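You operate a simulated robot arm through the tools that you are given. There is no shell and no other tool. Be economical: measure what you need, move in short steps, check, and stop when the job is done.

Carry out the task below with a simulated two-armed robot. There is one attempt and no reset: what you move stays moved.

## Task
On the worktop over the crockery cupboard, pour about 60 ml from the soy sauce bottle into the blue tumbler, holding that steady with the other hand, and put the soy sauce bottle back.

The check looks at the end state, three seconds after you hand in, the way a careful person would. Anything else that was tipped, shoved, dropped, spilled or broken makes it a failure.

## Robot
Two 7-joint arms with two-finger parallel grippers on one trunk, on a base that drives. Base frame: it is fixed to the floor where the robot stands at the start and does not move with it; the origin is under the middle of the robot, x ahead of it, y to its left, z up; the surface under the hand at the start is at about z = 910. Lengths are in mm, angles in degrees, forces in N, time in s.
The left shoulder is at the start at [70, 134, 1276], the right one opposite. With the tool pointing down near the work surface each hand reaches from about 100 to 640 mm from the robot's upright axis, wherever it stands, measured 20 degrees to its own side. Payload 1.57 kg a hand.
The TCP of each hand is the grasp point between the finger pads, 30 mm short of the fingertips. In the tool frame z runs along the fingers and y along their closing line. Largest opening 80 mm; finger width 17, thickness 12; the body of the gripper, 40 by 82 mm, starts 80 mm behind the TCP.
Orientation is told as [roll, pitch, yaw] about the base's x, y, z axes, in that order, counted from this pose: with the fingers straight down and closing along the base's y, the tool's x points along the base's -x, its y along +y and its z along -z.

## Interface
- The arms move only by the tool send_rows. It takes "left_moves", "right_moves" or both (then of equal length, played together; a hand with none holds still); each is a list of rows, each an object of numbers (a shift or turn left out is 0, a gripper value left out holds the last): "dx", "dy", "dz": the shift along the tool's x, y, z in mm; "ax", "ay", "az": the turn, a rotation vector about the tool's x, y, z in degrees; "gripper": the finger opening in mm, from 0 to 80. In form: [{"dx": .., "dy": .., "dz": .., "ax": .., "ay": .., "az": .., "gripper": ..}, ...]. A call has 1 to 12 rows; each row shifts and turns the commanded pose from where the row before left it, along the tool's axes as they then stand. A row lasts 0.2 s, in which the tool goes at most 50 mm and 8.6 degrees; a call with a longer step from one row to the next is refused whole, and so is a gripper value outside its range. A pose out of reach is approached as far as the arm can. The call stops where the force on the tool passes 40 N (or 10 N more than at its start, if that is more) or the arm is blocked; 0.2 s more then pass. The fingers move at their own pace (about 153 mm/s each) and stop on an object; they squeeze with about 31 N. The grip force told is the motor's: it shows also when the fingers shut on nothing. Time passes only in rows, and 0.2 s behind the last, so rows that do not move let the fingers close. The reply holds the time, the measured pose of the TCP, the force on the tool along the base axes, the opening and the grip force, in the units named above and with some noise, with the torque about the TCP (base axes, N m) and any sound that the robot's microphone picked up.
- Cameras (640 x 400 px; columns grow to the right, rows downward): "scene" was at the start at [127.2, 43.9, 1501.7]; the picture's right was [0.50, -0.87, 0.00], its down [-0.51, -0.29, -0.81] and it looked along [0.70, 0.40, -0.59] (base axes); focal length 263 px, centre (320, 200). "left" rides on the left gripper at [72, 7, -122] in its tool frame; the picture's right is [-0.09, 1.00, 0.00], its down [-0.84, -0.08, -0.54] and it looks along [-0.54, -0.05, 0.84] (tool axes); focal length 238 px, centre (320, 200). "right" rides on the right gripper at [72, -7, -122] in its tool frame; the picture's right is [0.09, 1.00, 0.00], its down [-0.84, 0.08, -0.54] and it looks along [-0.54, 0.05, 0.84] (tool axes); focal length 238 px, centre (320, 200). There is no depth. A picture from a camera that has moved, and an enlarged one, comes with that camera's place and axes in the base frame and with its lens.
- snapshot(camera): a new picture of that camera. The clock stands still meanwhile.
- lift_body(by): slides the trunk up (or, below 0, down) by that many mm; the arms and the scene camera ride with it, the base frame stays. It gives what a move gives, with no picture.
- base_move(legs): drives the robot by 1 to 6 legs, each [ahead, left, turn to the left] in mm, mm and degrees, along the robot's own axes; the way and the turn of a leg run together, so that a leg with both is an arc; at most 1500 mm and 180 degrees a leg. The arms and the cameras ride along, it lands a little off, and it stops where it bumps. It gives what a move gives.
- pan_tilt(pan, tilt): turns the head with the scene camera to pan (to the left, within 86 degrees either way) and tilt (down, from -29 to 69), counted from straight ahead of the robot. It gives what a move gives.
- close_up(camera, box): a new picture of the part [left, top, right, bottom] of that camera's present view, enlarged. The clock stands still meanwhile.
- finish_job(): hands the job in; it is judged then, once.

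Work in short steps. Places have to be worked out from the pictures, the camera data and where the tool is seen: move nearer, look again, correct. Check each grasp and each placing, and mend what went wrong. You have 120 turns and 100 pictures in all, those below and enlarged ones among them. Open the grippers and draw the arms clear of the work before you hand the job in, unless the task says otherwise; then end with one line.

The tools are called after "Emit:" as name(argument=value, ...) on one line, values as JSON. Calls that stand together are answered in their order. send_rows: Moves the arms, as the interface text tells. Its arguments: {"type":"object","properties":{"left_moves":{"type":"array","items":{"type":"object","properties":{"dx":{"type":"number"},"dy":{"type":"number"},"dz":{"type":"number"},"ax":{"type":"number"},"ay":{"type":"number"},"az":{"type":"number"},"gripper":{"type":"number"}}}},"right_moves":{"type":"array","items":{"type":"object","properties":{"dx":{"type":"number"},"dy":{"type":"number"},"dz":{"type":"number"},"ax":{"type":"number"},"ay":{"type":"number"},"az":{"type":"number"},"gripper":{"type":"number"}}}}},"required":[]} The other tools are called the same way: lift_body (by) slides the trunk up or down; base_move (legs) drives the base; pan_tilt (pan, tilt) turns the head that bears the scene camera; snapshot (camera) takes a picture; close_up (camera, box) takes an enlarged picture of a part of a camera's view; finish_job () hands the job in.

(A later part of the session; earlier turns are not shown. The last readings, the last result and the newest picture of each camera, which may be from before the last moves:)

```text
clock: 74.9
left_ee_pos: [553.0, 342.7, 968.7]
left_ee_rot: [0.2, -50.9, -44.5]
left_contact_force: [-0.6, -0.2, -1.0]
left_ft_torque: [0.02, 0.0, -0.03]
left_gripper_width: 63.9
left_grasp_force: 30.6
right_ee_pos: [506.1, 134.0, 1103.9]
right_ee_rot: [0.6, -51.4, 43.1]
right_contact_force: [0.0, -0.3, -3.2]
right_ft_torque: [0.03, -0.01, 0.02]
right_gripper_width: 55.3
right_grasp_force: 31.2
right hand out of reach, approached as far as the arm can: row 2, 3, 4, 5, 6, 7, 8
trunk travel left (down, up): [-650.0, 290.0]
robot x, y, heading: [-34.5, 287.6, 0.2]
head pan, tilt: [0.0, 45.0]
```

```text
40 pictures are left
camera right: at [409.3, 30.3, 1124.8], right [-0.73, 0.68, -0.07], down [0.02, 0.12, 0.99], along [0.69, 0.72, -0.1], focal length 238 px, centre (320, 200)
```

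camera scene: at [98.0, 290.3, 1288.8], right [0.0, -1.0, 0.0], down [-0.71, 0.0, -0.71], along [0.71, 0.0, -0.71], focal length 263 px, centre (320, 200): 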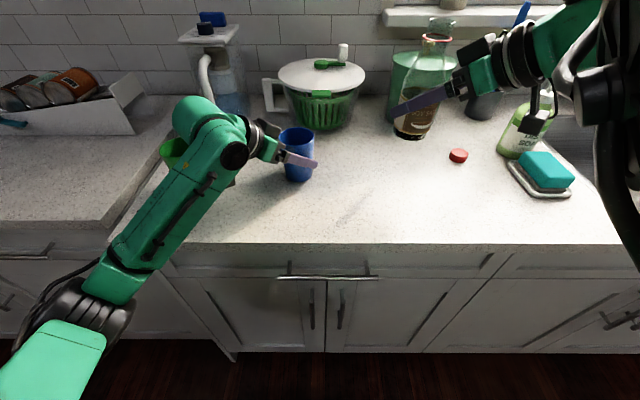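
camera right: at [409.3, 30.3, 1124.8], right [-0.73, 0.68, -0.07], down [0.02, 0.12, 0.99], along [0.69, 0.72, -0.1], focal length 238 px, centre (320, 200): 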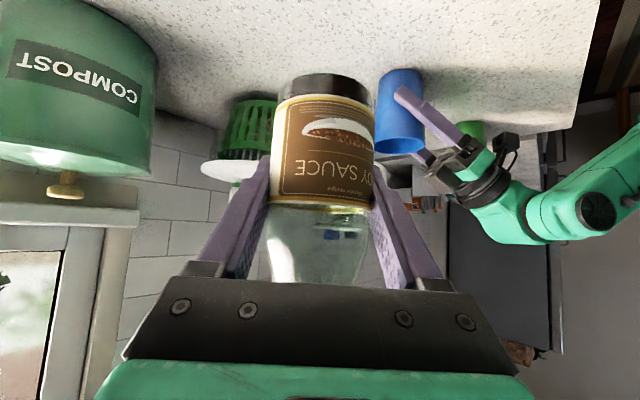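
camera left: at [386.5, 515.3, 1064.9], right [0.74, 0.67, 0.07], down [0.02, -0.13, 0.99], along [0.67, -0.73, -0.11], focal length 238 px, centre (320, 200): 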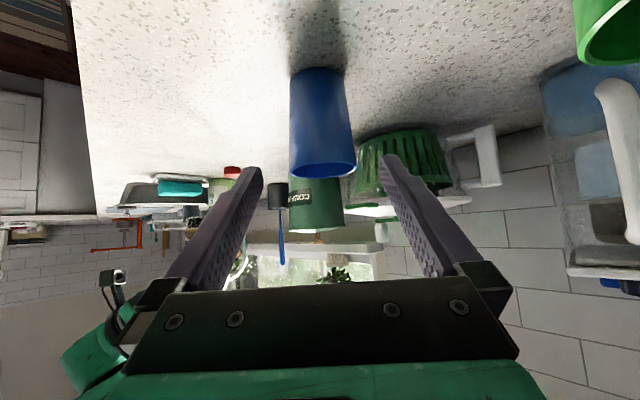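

The hand folds up too close to the shoulder when upright here. Tilting the bottle brings the hand over it, so I tilt 40 degrees first, which is well before it would pour, with nothing beneath the mouth's path.

Emit:
send_rows(right_moves=[{"ay": 4}, {"ay": 6}, {"ay": 6}, {"ay": 6}, {"ay": 6}, {"ay": 6}, {"ay": 4}, {"ay": 2}, {}])

Emit:
snapshot(camera="scene")

```text
clock: 76.9
left_ee_pos: [553.3, 343.1, 965.5]
left_ee_rot: [0.2, -50.9, -44.5]
left_contact_force: [0.0, 1.3, 0.5]
left_ft_torque: [0.04, -0.03, 0.03]
left_gripper_width: 64.2
left_grasp_force: 31.3
right_ee_pos: [510.1, 122.0, 1105.6]
right_ee_rot: [0.7, -11.5, 42.7]
right_contact_force: [0.2, -0.5, -3.4]
right_ft_torque: [0.06, -0.01, -0.01]
right_gripper_width: 54.9
right_grasp_force: 31.2
right hand out of reach, approached as far as the arm can: row 1, 2
trunk travel left (down, up): [-650.0, 290.0]
robot x, y, heading: [-35.5, 286.4, 0.1]
head pan, tilt: [0.0, 45.0]
```

```text
39 pictures are left
camera scene: at [98.0, 290.2, 1288.8], right [0.0, -1.0, 0.0], down [-0.71, 0.0, -0.71], along [0.71, 0.0, -0.71], focal length 263 px, centre (320, 200)
```

scene: 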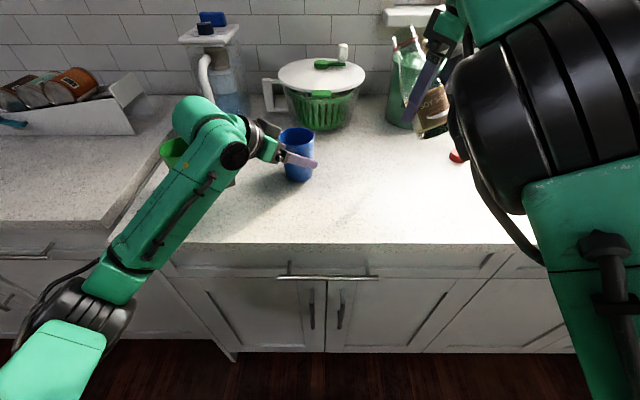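

Tilting works. I carry the tilted bottle sideways to the pour place beside the cup, still at z ≈ 1105.

Emit:
send_rows(right_moves=[{"dx": -3.7, "dy": 7.7, "dz": 0.8}, {"dx": -7.5, "dy": 15.3, "dz": 1.5}, {"dx": -10, "dy": 20.4, "dz": 2}, {"dx": -10, "dy": 20.4, "dz": 2}, {"dx": -10, "dy": 20.4, "dz": 2}, {"dx": -10, "dy": 20.4, "dz": 2}, {"dx": -7.5, "dy": 15.3, "dz": 1.5}, {"dx": -3.7, "dy": 7.7, "dz": 0.8}, {}])

Emit:
snapshot(camera="scene")

Emit:
snapshot(camera="right")

```text
clock: 78.9
left_ee_pos: [554.1, 343.1, 967.4]
left_ee_rot: [0.1, -50.9, -44.5]
left_contact_force: [0.5, 0.1, 0.2]
left_ft_torque: [0.0, -0.02, 0.02]
left_gripper_width: 64.1
left_grasp_force: 30.9
right_ee_pos: [508.0, 134.6, 1105.0]
right_ee_rot: [1.3, -11.6, 42.4]
right_contact_force: [-0.4, -0.2, -3.9]
right_ft_torque: [-0.03, -0.04, 0.02]
right_gripper_width: 55.1
right_grasp_force: 30.8
right hand out of reach, approached as far as the arm can: row 2, 3, 4, 5, 6, 7, 8
trunk travel left (down, up): [-650.0, 290.0]
robot x, y, heading: [-34.6, 289.3, 0.4]
head pan, tilt: [0.0, 45.0]
```

```text
38 pictures are left
camera scene: at [98.1, 290.3, 1288.8], right [0.0, -1.0, 0.0], down [-0.71, 0.0, -0.71], along [0.71, 0.0, -0.71], focal length 263 px, centre (320, 200)
```

scene: 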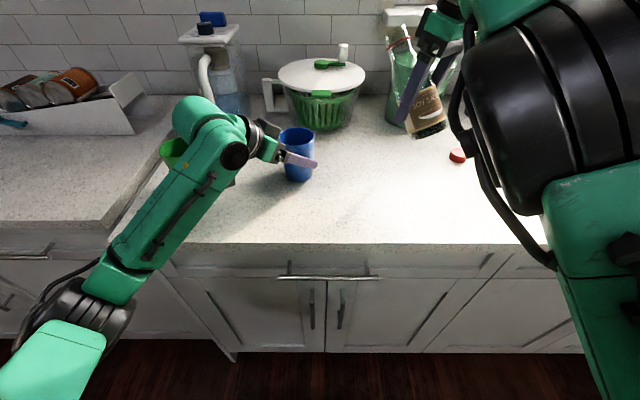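

```text
37 pictures are left
camera right: at [444.9, 62.6, 1211.0], right [-0.74, 0.67, 0.0], down [0.48, 0.53, 0.7], along [0.47, 0.52, -0.71], focal length 238 px, centre (320, 200)
```

right: 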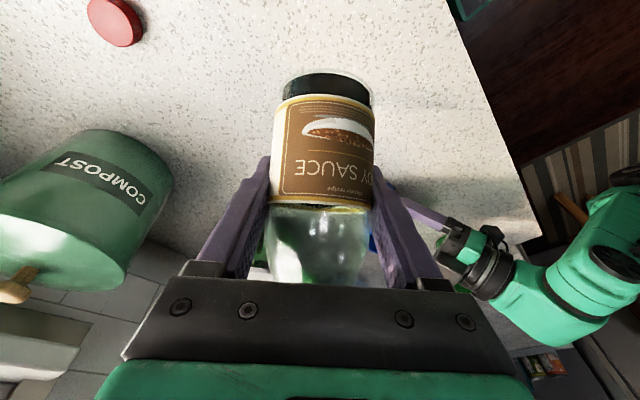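

The sideways motion is again stopped near y = 134. I pan right to see how the arm stands before trying anything else.

Emit:
pan_tilt(pan=-50, tilt=20)

Emit:
snapshot(camera="scene")

```text
clock: 80.1
left_ee_pos: [553.8, 342.4, 965.4]
left_ee_rot: [0.1, -50.9, -44.6]
left_contact_force: [-0.1, -0.3, -0.6]
left_ft_torque: [0.02, 0.01, -0.02]
left_gripper_width: 64.3
left_grasp_force: 31.0
right_ee_pos: [508.9, 134.4, 1107.7]
right_ee_rot: [1.2, -11.6, 42.3]
right_contact_force: [-0.5, 0.3, -3.2]
right_ft_torque: [0.04, 0.0, 0.03]
right_gripper_width: 55.6
right_grasp_force: 30.7
trunk travel left (down, up): [-650.0, 290.0]
robot x, y, heading: [-34.1, 292.3, 0.2]
head pan, tilt: [-50.0, 20.0]
```

```text
36 pictures are left
camera scene: at [77.0, 218.9, 1327.4], right [-0.76, -0.65, 0.0], down [-0.22, 0.26, -0.94], along [0.61, -0.72, -0.34], focal length 263 px, centre (320, 200)
```

scene: 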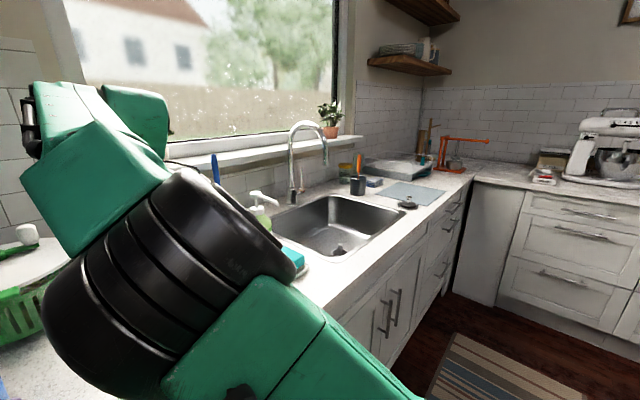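

The elbow is straight in front under the wrist, so inward motion is blocked. Turning the hand further inward freed the elbow last time, so I yaw the tilted bottle by +42 in place, with nothing under or near the mouth.

Emit:
send_rows(right_moves=[{"ax": -0.7, "az": -3.4}, {"ax": -1.4, "az": -6.86}, {"ax": -1.4, "az": -6.86}, {"ax": -1.4, "az": -6.86}, {"ax": -1.4, "az": -6.86}, {"ax": -1.4, "az": -6.86}, {"ax": -0.7, "az": -3.4}, {}])

Emit:
snapshot(camera="scene")

```text
clock: 81.9
left_ee_pos: [554.3, 343.3, 966.8]
left_ee_rot: [0.1, -51.0, -44.5]
left_contact_force: [0.4, -0.7, 0.6]
left_ft_torque: [0.02, -0.02, 0.01]
left_gripper_width: 64.0
left_grasp_force: 30.5
right_ee_pos: [506.6, 144.2, 1106.5]
right_ee_rot: [0.4, -11.1, 85.5]
right_contact_force: [-0.1, -0.1, -4.1]
right_ft_torque: [0.05, -0.02, 0.0]
right_gripper_width: 55.1
right_grasp_force: 31.1
trunk travel left (down, up): [-650.0, 290.0]
robot x, y, heading: [-32.3, 289.1, 0.3]
head pan, tilt: [-50.0, 20.0]
```

```text
35 pictures are left
camera scene: at [76.8, 218.9, 1327.4], right [-0.76, -0.65, 0.0], down [-0.22, 0.26, -0.94], along [0.61, -0.72, -0.34], focal length 263 px, centre (320, 200)
```

scene: 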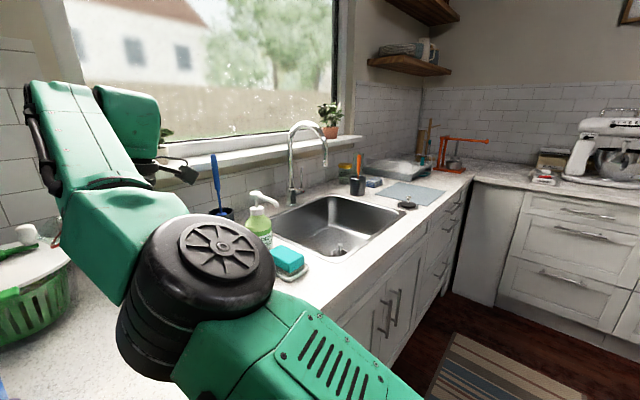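

It accepted the turn and the hand even moved inward. I try moving to the pour place on the right of the cup.

Emit:
send_rows(right_moves=[{"dx": -6.5, "dy": -2.6, "dz": 1.3}, {"dx": -13, "dy": -5.1, "dz": 2.6}, {"dx": -14.6, "dy": -5.8, "dz": 2.9}, {"dx": -14.6, "dy": -5.8, "dz": 2.9}, {"dx": -14.6, "dy": -5.8, "dz": 2.9}, {"dx": -11.4, "dy": -4.5, "dz": 2.2}, {"dx": -6.5, "dy": -2.6, "dz": 1.3}, {}])

```text
clock: 83.7
left_ee_pos: [553.3, 343.3, 965.0]
left_ee_rot: [0.2, -50.9, -44.5]
left_contact_force: [-0.1, -1.1, -0.2]
left_ft_torque: [0.01, 0.02, 0.02]
left_gripper_width: 64.0
left_grasp_force: 30.8
right_ee_pos: [522.0, 170.1, 1106.8]
right_ee_rot: [0.0, -11.2, 85.2]
right_contact_force: [0.8, -0.1, -3.9]
right_ft_torque: [0.05, 0.02, 0.01]
right_gripper_width: 55.2
right_grasp_force: 31.4
right hand out of reach, approached as far as the arm can: row 3, 4, 5, 6, 7
trunk travel left (down, up): [-650.0, 290.0]
robot x, y, heading: [-32.8, 288.0, 0.3]
head pan, tilt: [-50.0, 20.0]
```

The limit follows the wrist's inward reach. The fix is to stand further left and let the left hand hold the cup with its fingers pointing right. I release the cup, retreat and raise the left hand, and bring the bottle upright.

Emit:
send_rows(left_moves=[{"gripper": 72}, {"gripper": 80}, {"gripper": 80}, {"dz": -15}, {"dz": -25}, {"dz": -35}, {"dz": -35}, {"dx": -11, "dy": -7, "dz": -18}, {"dx": -11, "dy": -7, "dz": -18}, {"dx": -11, "dy": -7, "dz": -18}, {"dx": -11, "dy": -7, "dz": -18}, {}], right_moves=[{}, {"ay": -2}, {"ay": -4}, {"ay": -5}, {"ay": -5}, {"ay": -5}, {"ay": -5}, {"ay": -5}, {"ay": -4}, {"ay": -3}, {"ay": -2}, {}])

Emit:
send_rows(left_moves=[{"ax": 5.83, "az": 4.72}, {"ax": 5.83, "az": 4.72}, {"ax": 5.83, "az": 4.72}, {"ax": 5.83, "az": 4.72}, {"ax": 5.83, "az": 4.72}, {"ax": 5.83, "az": 4.72}, {"ay": 5.5}, {"ay": 5.5}, {}])

```text
clock: 86.3
left_ee_pos: [452.8, 404.0, 1117.6]
left_ee_rot: [0.1, -50.8, -44.5]
left_contact_force: [0.1, -0.1, 0.6]
left_ft_torque: [0.01, -0.03, 0.02]
left_gripper_width: 79.9
left_grasp_force: 0.1
right_ee_pos: [527.1, 180.1, 1118.0]
right_ee_rot: [-1.3, -48.1, 87.0]
right_contact_force: [-0.2, 0.3, -2.9]
right_ft_torque: [0.03, 0.0, 0.04]
right_gripper_width: 55.6
right_grasp_force: 31.2
right hand out of reach, approached as far as the arm can: row 3, 4
trunk travel left (down, up): [-650.0, 290.0]
robot x, y, heading: [-30.9, 289.1, 0.4]
head pan, tilt: [-50.0, 20.0]
```

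```text
clock: 88.3
left_ee_pos: [452.9, 404.3, 1115.8]
left_ee_rot: [0.0, -39.9, -89.5]
left_contact_force: [0.6, 0.1, 0.9]
left_ft_torque: [0.0, -0.02, -0.04]
left_gripper_width: 79.8
left_grasp_force: 0.1
right_ee_pos: [527.7, 180.6, 1118.3]
right_ee_rot: [-1.3, -48.2, 87.0]
right_contact_force: [-0.2, 0.0, -2.6]
right_ft_torque: [0.04, 0.03, -0.02]
right_gripper_width: 55.4
right_grasp_force: 31.0
trunk travel left (down, up): [-650.0, 290.0]
robot x, y, heading: [-35.6, 290.2, 0.5]
head pan, tilt: [-50.0, 20.0]
```

Both moves worked. I pull the bottle 50 mm back to the right, then drive left 110 mm in small legs.

Emit:
send_rows(right_moves=[{"dx": 7, "dz": -8}, {"dx": 11, "dz": -12.4}, {"dx": 11, "dz": -12.4}, {"dx": 4, "dz": -4.6}, {}])

Emit:
base_move(legs=[[0, 37, 0], [0, 37, 0], [0, 36, 0]])

Emit:
pan_tilt(pan=0, tilt=45)

Emit:
snapshot(camera="scene")

```text
clock: 89.5
left_ee_pos: [453.3, 403.6, 1115.8]
left_ee_rot: [0.0, -40.0, -89.4]
left_contact_force: [0.3, -0.7, 0.1]
left_ft_torque: [0.01, -0.01, 0.03]
left_gripper_width: 80.0
left_grasp_force: 0.1
right_ee_pos: [523.0, 129.7, 1118.7]
right_ee_rot: [-1.3, -48.2, 87.0]
right_contact_force: [-0.3, 0.4, -3.4]
right_ft_torque: [0.01, 0.0, 0.01]
right_gripper_width: 55.5
right_grasp_force: 31.0
trunk travel left (down, up): [-650.0, 290.0]
robot x, y, heading: [-31.7, 288.5, -0.1]
head pan, tilt: [-50.0, 20.0]
```

```text
clock: 91.3
left_ee_pos: [452.4, 505.0, 1116.9]
left_ee_rot: [0.0, -39.6, -89.5]
left_contact_force: [0.3, -0.2, -0.4]
left_ft_torque: [0.04, 0.02, -0.01]
left_gripper_width: 79.9
left_grasp_force: 0.0
right_ee_pos: [522.4, 231.8, 1116.8]
right_ee_rot: [-1.3, -48.4, 86.8]
right_contact_force: [-0.1, -1.3, -3.3]
right_ft_torque: [0.07, 0.01, 0.0]
right_gripper_width: 55.4
right_grasp_force: 31.1
trunk travel left (down, up): [-650.0, 290.0]
robot x, y, heading: [-38.0, 398.5, 0.2]
head pan, tilt: [-50.0, 20.0]
```

```text
clock: 92.5
left_ee_pos: [452.2, 511.9, 1116.2]
left_ee_rot: [0.1, -39.9, -89.5]
left_contact_force: [0.4, -0.2, -0.3]
left_ft_torque: [0.01, -0.02, 0.0]
left_gripper_width: 79.8
left_grasp_force: 0.1
right_ee_pos: [522.9, 238.4, 1116.6]
right_ee_rot: [-1.3, -48.1, 86.8]
right_contact_force: [-0.3, 0.1, -3.5]
right_ft_torque: [0.0, 0.01, 0.02]
right_gripper_width: 55.2
right_grasp_force: 31.5
trunk travel left (down, up): [-650.0, 290.0]
robot x, y, heading: [-35.0, 395.4, -0.0]
head pan, tilt: [0.0, 45.0]
```

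```text
34 pictures are left
camera scene: at [97.7, 399.0, 1288.8], right [0.0, -1.0, 0.0], down [-0.71, 0.0, -0.71], along [0.71, 0.0, -0.71], focal length 263 px, centre (320, 200)
```

scene: 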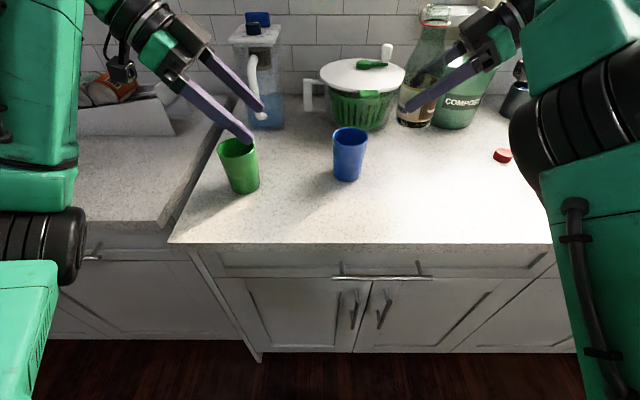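

The scene is intact. Before re-holding the cup, I test the right arm's reach at the pour place: shift slightly and tilt to about 42 degrees, which is still not pouring.

Emit:
send_rows(right_moves=[{"dx": 4.2, "dy": -11.4, "dz": -4.8}, {"dx": 4.2, "dy": -11.4, "dz": -4.8}, {"ay": 4}, {"ay": 6}, {"ay": 6}, {"ay": 6}, {"ay": 6}, {"ay": 6}, {"ay": 4}, {"ay": 2}, {}])

```text
clock: 94.9
left_ee_pos: [451.0, 511.0, 1116.5]
left_ee_rot: [0.0, -40.0, -89.5]
left_contact_force: [-0.4, 0.1, -0.1]
left_ft_torque: [-0.01, 0.02, -0.03]
left_gripper_width: 80.0
left_grasp_force: 0.0
right_ee_pos: [538.0, 216.1, 1126.4]
right_ee_rot: [-2.7, -17.8, 83.5]
right_contact_force: [-0.6, 0.5, -4.0]
right_ft_torque: [0.0, -0.01, 0.01]
right_gripper_width: 55.3
right_grasp_force: 31.5
right hand out of reach, approached as far as the arm can: row 2, 3, 6
trunk travel left (down, up): [-650.0, 290.0]
robot x, y, heading: [-34.5, 396.1, 0.1]
head pan, tilt: [0.0, 45.0]
```

The wrist is now too high above the lowered shoulder, so this is a reach limit. I raise the trunk 150 mm and drive 30 mm forward, then lower the hands again.

Emit:
lift_body(by=150)

Emit:
base_move(legs=[[30, 0, 0]])

```text
clock: 96.6
left_ee_pos: [451.8, 511.6, 1266.5]
left_ee_rot: [0.0, -39.9, -89.4]
left_contact_force: [0.3, 0.4, 0.0]
left_ft_torque: [0.02, 0.02, 0.02]
left_gripper_width: 80.2
left_grasp_force: 0.1
right_ee_pos: [539.8, 215.2, 1276.6]
right_ee_rot: [-2.7, -17.9, 83.5]
right_contact_force: [-0.3, 0.4, -3.1]
right_ft_torque: [0.02, -0.02, -0.02]
right_gripper_width: 55.2
right_grasp_force: 31.1
trunk travel left (down, up): [-800.0, 140.0]
robot x, y, heading: [-34.0, 397.8, 0.2]
head pan, tilt: [0.0, 45.0]
```

```text
clock: 97.5
left_ee_pos: [474.1, 510.5, 1268.5]
left_ee_rot: [0.5, -40.0, -89.9]
left_contact_force: [-0.9, -0.9, -0.4]
left_ft_torque: [0.04, -0.07, 0.02]
left_gripper_width: 80.0
left_grasp_force: 0.0
right_ee_pos: [561.6, 217.3, 1280.0]
right_ee_rot: [-3.1, -17.9, 83.6]
right_contact_force: [-0.8, 0.0, -2.3]
right_ft_torque: [0.0, -0.1, -0.02]
right_gripper_width: 55.1
right_grasp_force: 31.0
trunk travel left (down, up): [-800.0, 140.0]
robot x, y, heading: [-4.1, 399.1, 0.1]
head pan, tilt: [0.0, 45.0]
```

The drive completed. I lower the right hand to z ≈ 1110, just right of the pour place, and bring the left hand to a pre-grasp point left of the cup.

Emit:
send_rows(right_moves=[{"dx": 9.3, "dy": 3.8, "dz": 22.1}, {"dx": 9.3, "dy": 3.8, "dz": 22.1}, {"dx": 9.3, "dy": 3.8, "dz": 22.1}, {"dx": 9.3, "dy": 3.8, "dz": 22.1}, {"dx": 9.3, "dy": 3.8, "dz": 22.1}, {"dx": 9.3, "dy": 3.8, "dz": 22.1}, {"dx": 9.3, "dy": 3.8, "dz": 22.1}, {}], left_moves=[{"dx": 9.2, "dy": 10.4, "dz": 30}, {"dx": 9.2, "dy": 10.4, "dz": 30}, {"dx": 9.2, "dy": 10.4, "dz": 30}, {"dx": 9.2, "dy": 10.4, "dz": 30}, {"dx": 9.2, "dy": 10.4, "dz": 30}, {"dx": 9.2, "dy": 10.4, "dz": 30}, {"dx": 9.2, "dy": 10.4, "dz": 30}, {}])

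Emit:
snapshot(camera="scene")

Emit:
snapshot(camera="left")

```text
clock: 99.2
left_ee_pos: [553.8, 424.1, 1064.2]
left_ee_rot: [0.1, -39.8, -89.5]
left_contact_force: [-0.1, -0.4, -0.2]
left_ft_torque: [0.01, -0.07, 0.02]
left_gripper_width: 80.0
left_grasp_force: 0.0
right_ee_pos: [547.3, 205.1, 1108.9]
right_ee_rot: [-2.8, -17.7, 83.5]
right_contact_force: [-0.1, -0.1, -3.0]
right_ft_torque: [0.01, 0.01, -0.03]
right_gripper_width: 55.4
right_grasp_force: 30.9
trunk travel left (down, up): [-800.0, 140.0]
robot x, y, heading: [-3.7, 398.0, 0.1]
head pan, tilt: [0.0, 45.0]
```

```text
33 pictures are left
camera scene: at [126.7, 399.7, 1438.9], right [0.0, -1.0, 0.0], down [-0.71, 0.0, -0.71], along [0.71, 0.0, -0.71], focal length 263 px, centre (320, 200)
```

scene: 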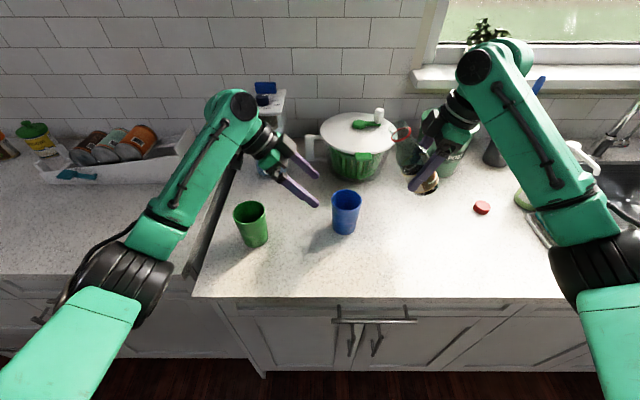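

```text
32 pictures are left
camera left: at [558.1, 557.9, 1109.9], right [1.0, -0.06, 0.06], down [-0.08, -0.29, 0.95], along [-0.04, -0.95, -0.3], focal length 238 px, centre (320, 200)
```

left: 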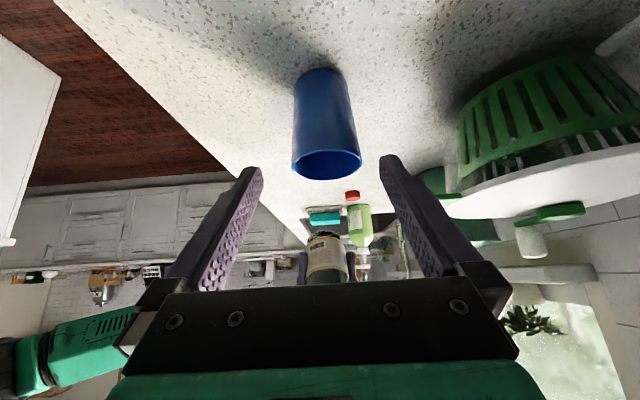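

All motions track exactly now, and both arms stand elbow-out. The cup is about 3–4 mm toward +x of the left finger line, so I correct that and advance.

Emit:
send_rows(left_moves=[{"dy": 3, "dz": 18}, {"dz": 18}, {"dz": 18}, {"dz": 18}, {"dz": 18}, {"dz": 18}, {"dz": 18}, {}])

Emit:
snapshot(camera="left")

```text
clock: 101.0
left_ee_pos: [558.5, 345.7, 965.4]
left_ee_rot: [0.1, -39.9, -89.5]
left_contact_force: [0.0, 0.4, -0.1]
left_ft_torque: [-0.03, 0.04, -0.03]
left_gripper_width: 80.1
left_grasp_force: 0.1
right_ee_pos: [547.6, 204.3, 1109.1]
right_ee_rot: [-2.6, -17.9, 83.5]
right_contact_force: [0.4, 0.0, -2.9]
right_ft_torque: [0.04, 0.02, 0.02]
right_gripper_width: 55.4
right_grasp_force: 31.1
trunk travel left (down, up): [-800.0, 140.0]
robot x, y, heading: [-6.3, 398.8, 0.2]
head pan, tilt: [0.0, 45.0]
```

```text
31 pictures are left
camera left: at [562.9, 479.2, 1012.3], right [1.0, -0.06, 0.06], down [-0.08, -0.3, 0.95], along [-0.04, -0.95, -0.3], focal length 238 px, centre (320, 200)
```

left: 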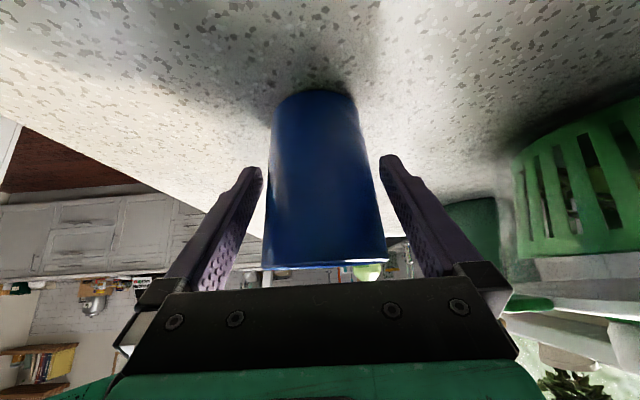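

The cup is centred between the fingers. I close on it.

Emit:
send_rows(left_moves=[{"dy": 1, "gripper": 72}, {"gripper": 69}, {"gripper": 67}, {"gripper": 65}, {"gripper": 63}, {"gripper": 58}, {"gripper": 58}])

Emit:
close_up(camera="scene", box=[280, 100, 480, 250])

```text
clock: 102.7
left_ee_pos: [560.6, 347.6, 966.9]
left_ee_rot: [0.0, -40.0, -89.6]
left_contact_force: [0.0, 0.3, -0.4]
left_ft_torque: [-0.02, -0.01, 0.04]
left_gripper_width: 65.0
left_grasp_force: 30.3
right_ee_pos: [546.5, 204.5, 1109.1]
right_ee_rot: [-2.6, -17.9, 83.5]
right_contact_force: [-0.7, -0.5, -2.4]
right_ft_torque: [0.01, -0.01, 0.0]
right_gripper_width: 55.3
right_grasp_force: 31.4
trunk travel left (down, up): [-800.0, 140.0]
robot x, y, heading: [-6.9, 399.0, 0.0]
head pan, tilt: [0.0, 45.0]
```

```text
2.67 times, centred on (380, 175) of scene
camera zoom: at [127.5, 399.1, 1438.8], right [0.0, -1.0, 0.0], down [-0.71, 0.0, -0.71], along [0.71, 0.0, -0.71], focal length 700 px, centre (160, 267)
```

zoom: 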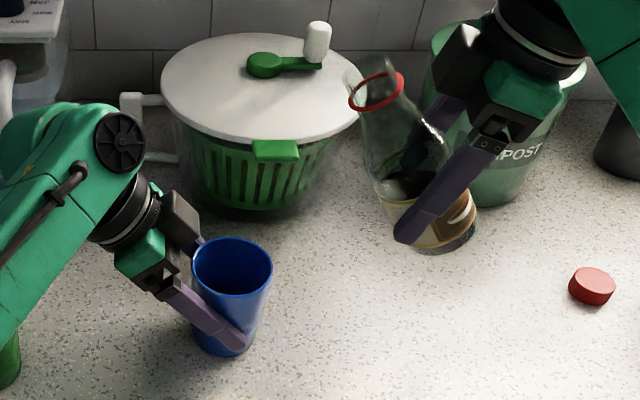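

The cup is held at about (557, 338) and the bottle leans straight toward it at 32 degrees. I lower to z ≈ 1045 and tilt on to about 54 degrees, still short of pouring, then look.

Emit:
send_rows(right_moves=[{"dx": 1.3, "dy": 1, "dz": 16.4}, {"dx": 1.3, "dy": 1, "dz": 16.4}, {"dx": 1.3, "dy": 1, "dz": 16.4}, {"dx": 1.3, "dy": 1, "dz": 16.4}, {"ax": 0.12, "ay": 3.6, "az": -0.2}, {"ax": 0.18, "ay": 5.5, "az": -0.32}, {"ax": 0.18, "ay": 5.5, "az": -0.32}, {"ax": 0.12, "ay": 3.6, "az": -0.2}, {"ax": 0.1, "ay": 3, "az": -0.17}, {}])

Emit:
close_up(camera="scene", box=[280, 100, 480, 250])

```text
clock: 104.8
left_ee_pos: [560.9, 346.9, 965.9]
left_ee_rot: [-0.1, -39.9, -89.6]
left_contact_force: [-0.2, -1.2, -0.6]
left_ft_torque: [0.03, 0.03, -0.02]
left_gripper_width: 64.7
left_grasp_force: 31.1
right_ee_pos: [548.8, 218.4, 1043.8]
right_ee_rot: [-3.4, 3.5, 83.7]
right_contact_force: [0.6, 0.2, -4.0]
right_ft_torque: [0.05, -0.02, 0.01]
right_gripper_width: 54.9
right_grasp_force: 31.3
trunk travel left (down, up): [-800.0, 140.0]
robot x, y, heading: [-4.9, 399.6, 0.2]
head pan, tilt: [0.0, 45.0]
```

```text
2.67 times, centred on (380, 175) of scene
camera zoom: at [127.6, 399.0, 1438.8], right [0.0, -1.0, 0.0], down [-0.71, 0.0, -0.71], along [0.71, 0.0, -0.71], focal length 700 px, centre (160, 267)
```

zoom: 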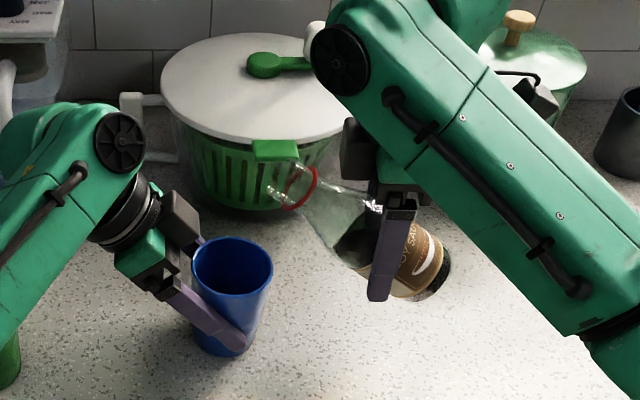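

The lip appears where I predicted, at about (556, 313, 1097). By my geometry, pouring starts near 78–80 degrees, so I tilt on to 73 and look.

Emit:
send_rows(right_moves=[{"ax": 0.1, "ay": 3, "az": -0.17}, {"ax": 0.15, "ay": 4.5, "az": -0.26}, {"ax": 0.15, "ay": 4.5, "az": -0.26}, {"ax": 0.15, "ay": 4.5, "az": -0.26}, {"ax": 0.1, "ay": 3, "az": -0.17}, {}, {}])

Emit:
close_up(camera="scene", box=[300, 130, 440, 240])

```text
clock: 106.5
left_ee_pos: [560.1, 345.8, 966.5]
left_ee_rot: [0.0, -39.9, -89.6]
left_contact_force: [0.0, -0.9, 0.4]
left_ft_torque: [0.01, 0.02, 0.01]
left_gripper_width: 65.1
left_grasp_force: 31.2
right_ee_pos: [548.9, 219.4, 1045.1]
right_ee_rot: [-4.2, 23.0, 83.4]
right_contact_force: [-0.2, 0.3, -3.2]
right_ft_torque: [0.02, -0.01, -0.02]
right_gripper_width: 55.3
right_grasp_force: 31.2
trunk travel left (down, up): [-800.0, 140.0]
robot x, y, heading: [-5.8, 401.0, 0.1]
head pan, tilt: [0.0, 45.0]
```

```text
3.64 times, centred on (370, 185) of scene
camera zoom: at [127.6, 399.3, 1438.8], right [0.0, -1.0, 0.0], down [-0.71, 0.0, -0.71], along [0.71, 0.0, -0.71], focal length 955 px, centre (138, 254)
```

zoom: 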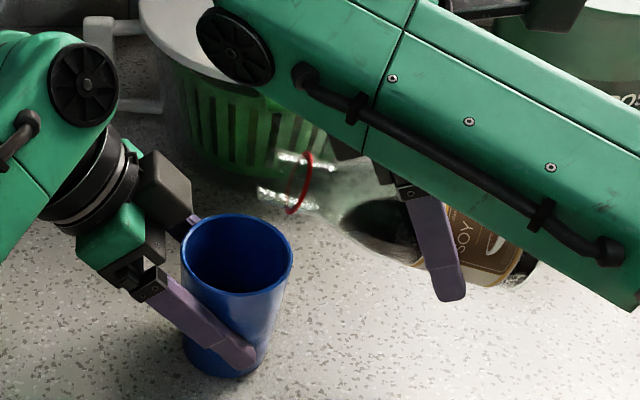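

The geometry matches at 73 degrees, and the lip is 12 mm short of the cup centre and 55 mm above the rim. I go on to 79 degrees.

Emit:
send_rows(right_moves=[{"ax": 0.07, "ay": 2, "az": -0.12}, {"ax": 0.07, "ay": 2, "az": -0.12}, {"ax": 0.07, "ay": 2, "az": -0.12}, {}, {}, {}])

Emit:
close_up(camera="scene", box=[320, 160, 420, 235])

```text
clock: 107.8
left_ee_pos: [560.3, 346.2, 966.2]
left_ee_rot: [-0.1, -39.8, -89.7]
left_contact_force: [0.4, -0.4, 0.6]
left_ft_torque: [0.0, 0.0, -0.04]
left_gripper_width: 64.8
left_grasp_force: 30.5
right_ee_pos: [549.0, 219.6, 1046.0]
right_ee_rot: [-4.4, 29.0, 83.3]
right_contact_force: [-0.4, -0.4, -3.3]
right_ft_torque: [0.01, -0.02, -0.01]
right_gripper_width: 55.2
right_grasp_force: 31.2
trunk travel left (down, up): [-800.0, 140.0]
robot x, y, heading: [-6.8, 399.9, 0.0]
head pan, tilt: [0.0, 45.0]
```

```text
5.33 times, centred on (370, 198) of scene
camera zoom: at [127.6, 399.3, 1438.8], right [0.0, -1.0, 0.0], down [-0.71, 0.0, -0.71], along [0.71, 0.0, -0.71], focal length 1401 px, centre (53, 213)
```

zoom: 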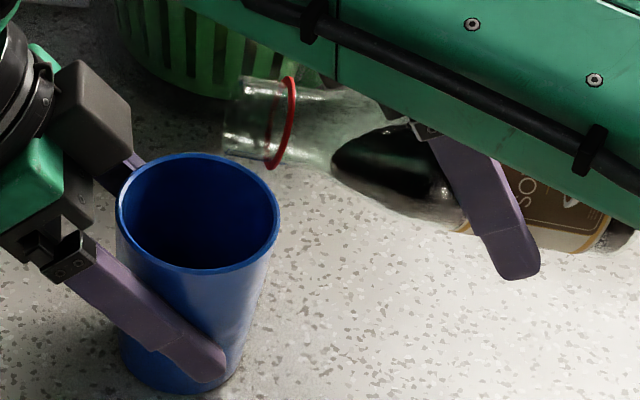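

The liquid front is in the shoulder, still short of the neck. I continue to 84 degrees in small steps.

Emit:
send_rows(right_moves=[{"ax": 0.06, "ay": 1.7, "az": -0.1}, {"ax": 0.06, "ay": 1.7, "az": -0.1}, {"ax": 0.06, "ay": 1.6, "az": -0.1}, {}, {}, {}])

Emit:
close_up(camera="scene", box=[320, 160, 420, 235])

```text
clock: 109.2
left_ee_pos: [560.8, 346.7, 966.9]
left_ee_rot: [0.0, -40.0, -89.6]
left_contact_force: [-0.4, -0.4, 0.3]
left_ft_torque: [0.02, -0.02, -0.03]
left_gripper_width: 64.5
left_grasp_force: 31.2
right_ee_pos: [548.9, 218.7, 1044.2]
right_ee_rot: [-4.6, 34.1, 83.2]
right_contact_force: [0.4, -0.3, -3.2]
right_ft_torque: [-0.01, -0.05, -0.01]
right_gripper_width: 55.4
right_grasp_force: 31.0
trunk travel left (down, up): [-800.0, 140.0]
robot x, y, heading: [-7.7, 397.9, 0.0]
head pan, tilt: [0.0, 45.0]
```

```text
5.33 times, centred on (370, 198) of scene
camera zoom: at [127.6, 399.2, 1438.8], right [0.0, -1.0, 0.0], down [-0.71, 0.0, -0.71], along [0.71, 0.0, -0.71], focal length 1401 px, centre (53, 213)
```

zoom: 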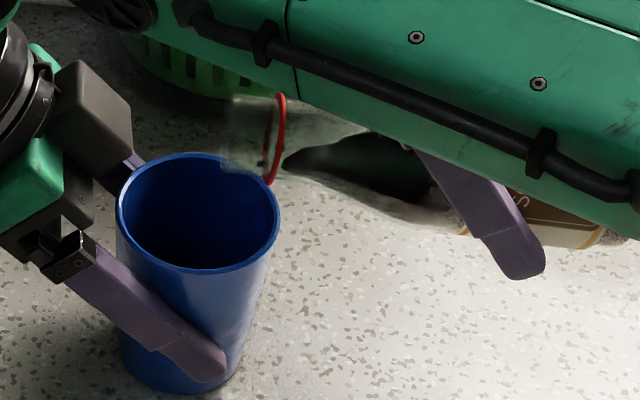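

The liquid front has just reached the neck ring. I tilt 3 degrees more and wait.

Emit:
send_rows(right_moves=[{"ax": 0.05, "ay": 1.5, "az": -0.09}, {"ax": 0.05, "ay": 1.5, "az": -0.09}, {}, {}, {}])

Emit:
close_up(camera="scene", box=[320, 160, 420, 235])

```text
clock: 110.5
left_ee_pos: [558.5, 346.7, 966.0]
left_ee_rot: [0.0, -39.9, -89.6]
left_contact_force: [-0.4, 0.3, -0.3]
left_ft_torque: [-0.01, -0.01, 0.02]
left_gripper_width: 64.8
left_grasp_force: 31.0
right_ee_pos: [548.7, 220.0, 1044.7]
right_ee_rot: [-4.8, 37.0, 83.1]
right_contact_force: [0.3, 0.2, -3.4]
right_ft_torque: [-0.02, -0.01, 0.02]
right_gripper_width: 55.3
right_grasp_force: 31.5
trunk travel left (down, up): [-800.0, 140.0]
robot x, y, heading: [-6.6, 399.4, 0.1]
head pan, tilt: [0.0, 45.0]
```

```text
5.33 times, centred on (370, 198) of scene
camera zoom: at [127.6, 399.3, 1438.8], right [0.0, -1.0, 0.0], down [-0.71, 0.0, -0.71], along [0.71, 0.0, -0.71], focal length 1401 px, centre (53, 213)
```

zoom: 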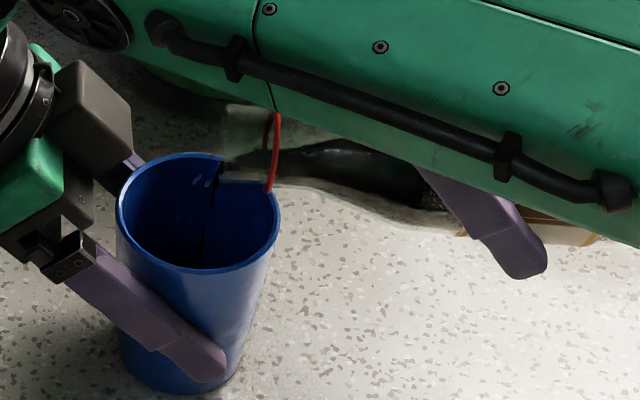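

It has begun pouring, with the stream well inside the cup. I hold for about a second and read the state.

Emit:
send_rows(right_moves=[{}, {}, {}, {}, {}])

Emit:
close_up(camera="scene", box=[320, 160, 420, 235])

```text
clock: 111.7
left_ee_pos: [561.2, 346.8, 967.1]
left_ee_rot: [0.0, -39.9, -89.5]
left_contact_force: [-0.8, -0.1, -0.7]
left_ft_torque: [0.01, -0.03, 0.03]
left_gripper_width: 64.7
left_grasp_force: 31.1
right_ee_pos: [548.6, 218.2, 1042.8]
right_ee_rot: [-4.8, 37.0, 83.2]
right_contact_force: [-0.1, -0.3, -3.4]
right_ft_torque: [-0.01, 0.01, -0.01]
right_gripper_width: 55.5
right_grasp_force: 30.8
trunk travel left (down, up): [-800.0, 140.0]
robot x, y, heading: [-6.6, 397.7, 0.0]
head pan, tilt: [0.0, 45.0]
```

```text
5.33 times, centred on (370, 198) of scene
camera zoom: at [127.6, 399.2, 1438.8], right [0.0, -1.0, 0.0], down [-0.71, 0.0, -0.71], along [0.71, 0.0, -0.71], focal length 1401 px, centre (53, 213)
```

zoom: 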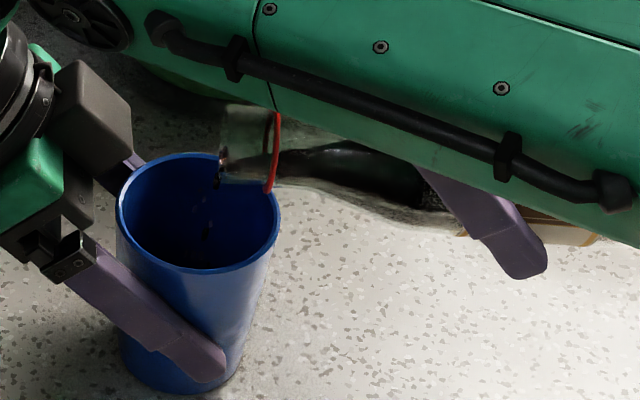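

It's only a trickle. I tilt another 3 degrees, to about 90, and hold.

Emit:
send_rows(right_moves=[{"ax": 0.05, "ay": 1.5, "az": -0.09}, {"ax": 0.05, "ay": 1.5, "az": -0.09}, {}, {}, {}, {}, {}])

Emit:
close_up(camera="scene", box=[320, 160, 420, 235])

```text
clock: 113.2
left_ee_pos: [560.4, 345.9, 966.3]
left_ee_rot: [0.0, -39.9, -89.6]
left_contact_force: [-0.6, -0.7, 0.2]
left_ft_torque: [0.01, -0.02, -0.01]
left_gripper_width: 64.6
left_grasp_force: 30.9
right_ee_pos: [548.2, 219.9, 1044.7]
right_ee_rot: [-4.8, 40.0, 83.1]
right_contact_force: [0.0, 0.2, -2.1]
right_ft_torque: [-0.01, 0.01, 0.01]
right_gripper_width: 55.3
right_grasp_force: 30.7
trunk travel left (down, up): [-800.0, 140.0]
robot x, y, heading: [-6.5, 396.7, 0.1]
head pan, tilt: [0.0, 45.0]
```

```text
5.33 times, centred on (370, 198) of scene
camera zoom: at [127.6, 399.2, 1438.8], right [0.0, -1.0, 0.0], down [-0.71, 0.0, -0.71], along [0.71, 0.0, -0.71], focal length 1401 px, centre (53, 213)
```

zoom: 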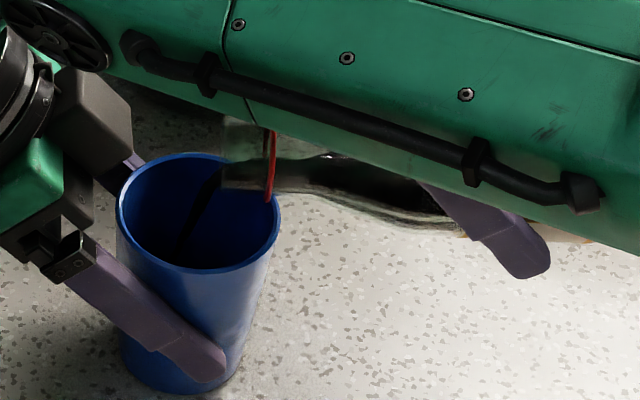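

A steady stream is flowing and the force has dropped. I tilt back 14 degrees now to stop and gauge the amount.

Emit:
send_rows(right_moves=[{"ax": -0.23, "ay": -7, "az": 0.4}, {"ax": -0.23, "ay": -7, "az": 0.4}, {}, {}])

Emit:
send_rows(right_moves=[{}])

Emit:
send_rows(right_moves=[{}])

Emit:
close_up(camera="scene", box=[320, 160, 420, 235])

```text
clock: 114.2
left_ee_pos: [559.3, 346.5, 966.7]
left_ee_rot: [0.0, -39.8, -89.6]
left_contact_force: [0.7, -0.2, -0.4]
left_ft_torque: [0.03, 0.0, -0.02]
left_gripper_width: 64.9
left_grasp_force: 31.4
right_ee_pos: [548.2, 220.3, 1044.0]
right_ee_rot: [-4.3, 25.9, 83.4]
right_contact_force: [0.2, 0.1, -3.0]
right_ft_torque: [0.01, -0.02, 0.05]
right_gripper_width: 55.3
right_grasp_force: 31.1
trunk travel left (down, up): [-800.0, 140.0]
robot x, y, heading: [-7.5, 397.8, -0.0]
head pan, tilt: [0.0, 45.0]
```

```text
clock: 114.7
left_ee_pos: [559.6, 346.1, 967.1]
left_ee_rot: [0.0, -39.9, -89.5]
left_contact_force: [-0.3, 0.8, 0.4]
left_ft_torque: [0.02, -0.01, -0.01]
left_gripper_width: 64.9
left_grasp_force: 30.8
right_ee_pos: [549.0, 219.9, 1043.9]
right_ee_rot: [-4.2, 26.0, 83.3]
right_contact_force: [-0.4, 1.4, -3.9]
right_ft_torque: [0.01, 0.01, 0.03]
right_gripper_width: 55.3
right_grasp_force: 30.9
trunk travel left (down, up): [-800.0, 140.0]
robot x, y, heading: [-6.8, 399.3, 0.2]
head pan, tilt: [0.0, 45.0]
```

```text
clock: 115.0
left_ee_pos: [560.0, 346.2, 967.0]
left_ee_rot: [0.1, -39.9, -89.5]
left_contact_force: [0.1, -0.3, 0.4]
left_ft_torque: [0.01, -0.01, 0.0]
left_gripper_width: 64.8
left_grasp_force: 31.1
right_ee_pos: [548.5, 219.4, 1043.2]
right_ee_rot: [-4.3, 26.0, 83.4]
right_contact_force: [0.0, 0.0, -2.5]
right_ft_torque: [-0.03, 0.0, 0.03]
right_gripper_width: 55.4
right_grasp_force: 31.1
trunk travel left (down, up): [-800.0, 140.0]
robot x, y, heading: [-3.5, 398.4, -0.1]
head pan, tilt: [0.0, 45.0]
```

```text
5.33 times, centred on (370, 198) of scene
camera zoom: at [127.6, 399.1, 1438.8], right [0.0, -1.0, 0.0], down [-0.71, 0.0, -0.71], along [0.71, 0.0, -0.71], focal length 1401 px, centre (53, 213)
```

zoom: 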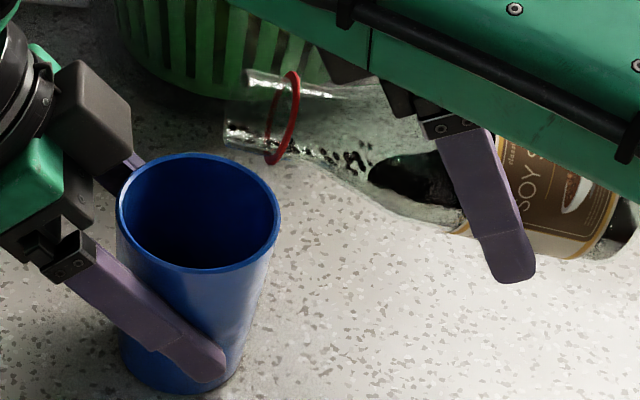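

At the same tilt the liquid front has receded about 15 mm along the bottle. By my geometry that means 20–30 ml poured, so I need about 30–35 ml more. I raise 12 mm for clearance, tilt to about 93, hold a second, and return to 76.

Emit:
send_rows(right_moves=[{"dx": 5.3, "dy": -0.8, "dz": -10.8}, {"ax": 0.2, "ay": 6, "az": -0.35}, {"ax": 0.2, "ay": 6, "az": -0.35}, {"ax": 0.13, "ay": 4, "az": -0.23}, {"ax": 0.03, "ay": 1, "az": -0.06}, {}, {}, {}, {}, {"ax": -0.25, "ay": -7.5, "az": 0.43}, {"ax": -0.25, "ay": -7.5, "az": 0.43}, {"ax": -0.07, "ay": -2, "az": 0.12}])

Emit:
send_rows(right_moves=[{}, {}])

Emit:
close_up(camera="scene", box=[320, 160, 420, 235])

```text
clock: 117.7
left_ee_pos: [561.2, 346.8, 967.4]
left_ee_rot: [0.0, -39.9, -89.4]
left_contact_force: [-0.1, 0.4, -0.2]
left_ft_torque: [0.01, -0.01, 0.0]
left_gripper_width: 64.9
left_grasp_force: 30.5
right_ee_pos: [550.1, 219.8, 1056.7]
right_ee_rot: [-4.3, 25.9, 83.4]
right_contact_force: [0.2, 0.3, -2.2]
right_ft_torque: [-0.03, 0.0, -0.01]
right_gripper_width: 55.4
right_grasp_force: 31.1
trunk travel left (down, up): [-800.0, 140.0]
robot x, y, heading: [-10.0, 398.7, -0.2]
head pan, tilt: [0.0, 45.0]
```

```text
clock: 118.2
left_ee_pos: [559.9, 346.8, 966.6]
left_ee_rot: [0.0, -39.8, -89.4]
left_contact_force: [-0.3, -0.8, -0.3]
left_ft_torque: [0.03, 0.02, -0.01]
left_gripper_width: 64.7
left_grasp_force: 31.3
right_ee_pos: [548.9, 219.5, 1055.4]
right_ee_rot: [-4.1, 26.0, 83.3]
right_contact_force: [1.1, 0.4, -2.6]
right_ft_torque: [-0.01, -0.05, 0.02]
right_gripper_width: 55.4
right_grasp_force: 31.1
trunk travel left (down, up): [-800.0, 140.0]
robot x, y, heading: [-6.2, 397.5, 0.0]
head pan, tilt: [0.0, 45.0]
```

```text
5.33 times, centred on (370, 198) of scene
camera zoom: at [127.6, 399.3, 1438.7], right [0.0, -1.0, 0.0], down [-0.71, 0.0, -0.71], along [0.71, 0.0, -0.71], focal length 1401 px, centre (53, 213)
```

zoom: 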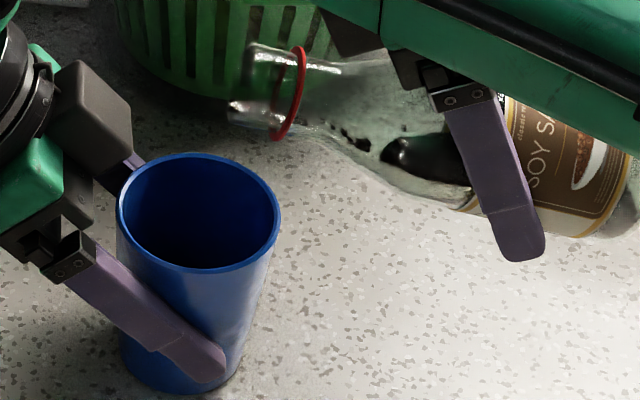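

The second pour moved less than I expected, and I can't see the level in the cup from here. I tilt the bottle back upright-ish, let go of the cup, and use the left wrist camera from above to look in.

Emit:
send_rows(right_moves=[{"ax": -0.2, "ay": -6, "az": 0.35}, {"ax": -0.2, "ay": -6, "az": 0.35}, {"ax": -0.2, "ay": -6, "az": 0.35}, {"ax": -0.2, "ay": -6, "az": 0.35}, {"ax": -0.2, "ay": -6, "az": 0.35}, {"ax": -0.2, "ay": -6, "az": 0.35}, {}, {}, {}, {}, {}, {}], left_moves=[{}, {}, {}, {"gripper": 72}, {"gripper": 80}, {"gripper": 80}, {"dz": -15}, {"dz": -30}, {"dz": -40}, {"dz": -40}, {"dz": -40}, {"dz": -35}])

Emit:
send_rows(left_moves=[{"ay": 8}, {"ay": 8}, {"ay": 8}, {"ay": 8}, {"ay": 8}, {}])

Emit:
close_up(camera="left", box=[240, 120, 400, 280])

Emit:
snapshot(camera="scene")

```text
clock: 120.8
left_ee_pos: [559.2, 473.4, 1121.2]
left_ee_rot: [0.2, -39.9, -89.6]
left_contact_force: [0.1, 0.2, -0.2]
left_ft_torque: [0.01, 0.0, 0.01]
left_gripper_width: 80.2
left_grasp_force: 0.1
right_ee_pos: [549.8, 219.8, 1056.6]
right_ee_rot: [-3.0, -10.1, 83.6]
right_contact_force: [0.2, 0.1, -1.9]
right_ft_torque: [-0.02, 0.0, 0.02]
right_gripper_width: 55.4
right_grasp_force: 30.8
trunk travel left (down, up): [-800.0, 140.0]
robot x, y, heading: [-5.6, 400.0, -0.1]
head pan, tilt: [0.0, 45.0]
```

```text
clock: 122.2
left_ee_pos: [559.6, 474.6, 1119.6]
left_ee_rot: [0.0, 0.1, -89.5]
left_contact_force: [-0.7, -0.3, 0.0]
left_ft_torque: [-0.05, 0.01, 0.0]
left_gripper_width: 80.1
left_grasp_force: 0.1
right_ee_pos: [548.8, 220.4, 1056.3]
right_ee_rot: [-3.0, -10.1, 83.5]
right_contact_force: [1.0, 0.2, -2.3]
right_ft_torque: [0.0, -0.02, 0.0]
right_gripper_width: 55.3
right_grasp_force: 31.4
trunk travel left (down, up): [-800.0, 140.0]
robot x, y, heading: [-8.0, 399.5, 0.1]
head pan, tilt: [0.0, 45.0]
```

```text
2.50 times, centred on (320, 200) of left
camera zoom: at [564.4, 545.2, 1241.1], right [1.0, -0.08, 0.0], down [-0.07, -0.84, 0.54], along [-0.04, -0.54, -0.84], focal length 596 px, centre (320, 200)
```

zoom: 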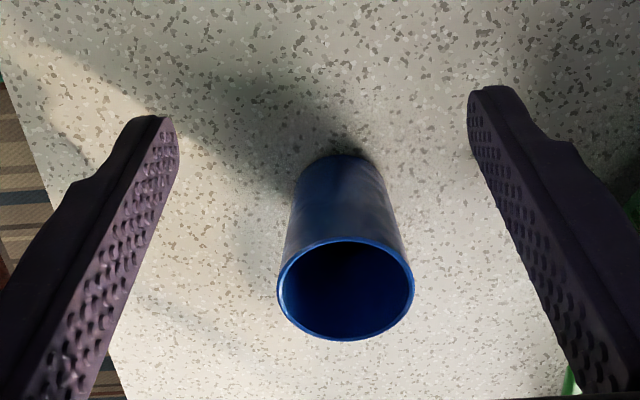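

```text
19 pictures are left
camera scene: at [127.4, 399.7, 1438.8], right [0.0, -1.0, 0.0], down [-0.71, 0.0, -0.71], along [0.71, 0.0, -0.71], focal length 263 px, centre (320, 200)
```

scene: 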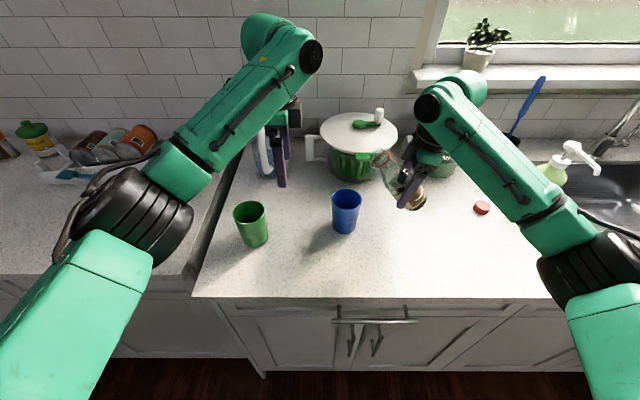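

I enlarge the cup's interior.

Emit:
close_up(camera="left", box=[298, 208, 362, 262])

Emit:
close_up(camera="scene", box=[365, 130, 455, 220])

```text
7.41 times, centred on (330, 235) of left
camera zoom: at [564.4, 545.2, 1241.1], right [1.0, -0.08, 0.0], down [-0.07, -0.84, 0.54], along [-0.04, -0.54, -0.84], focal length 1766 px, centre (246, -59)
```

zoom: 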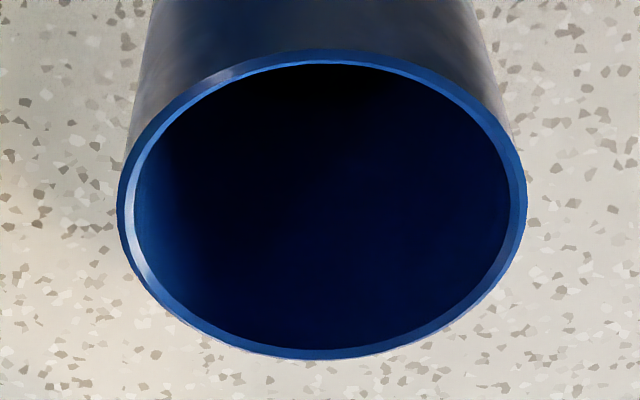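

```text
4.44 times, centred on (410, 175) of scene
camera zoom: at [127.4, 399.7, 1438.8], right [0.0, -1.0, 0.0], down [-0.71, 0.0, -0.71], along [0.71, 0.0, -0.71], focal length 1167 px, centre (-80, 311)
```

zoom: 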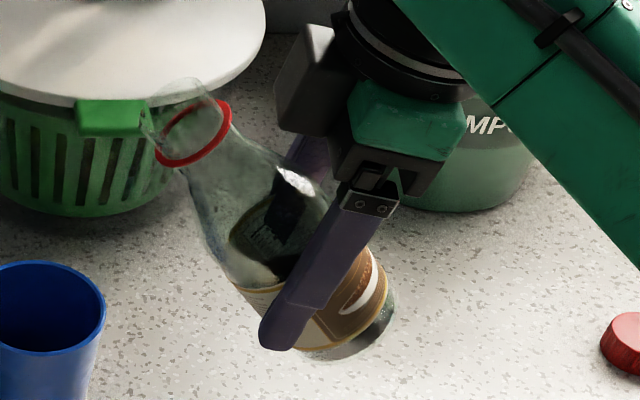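

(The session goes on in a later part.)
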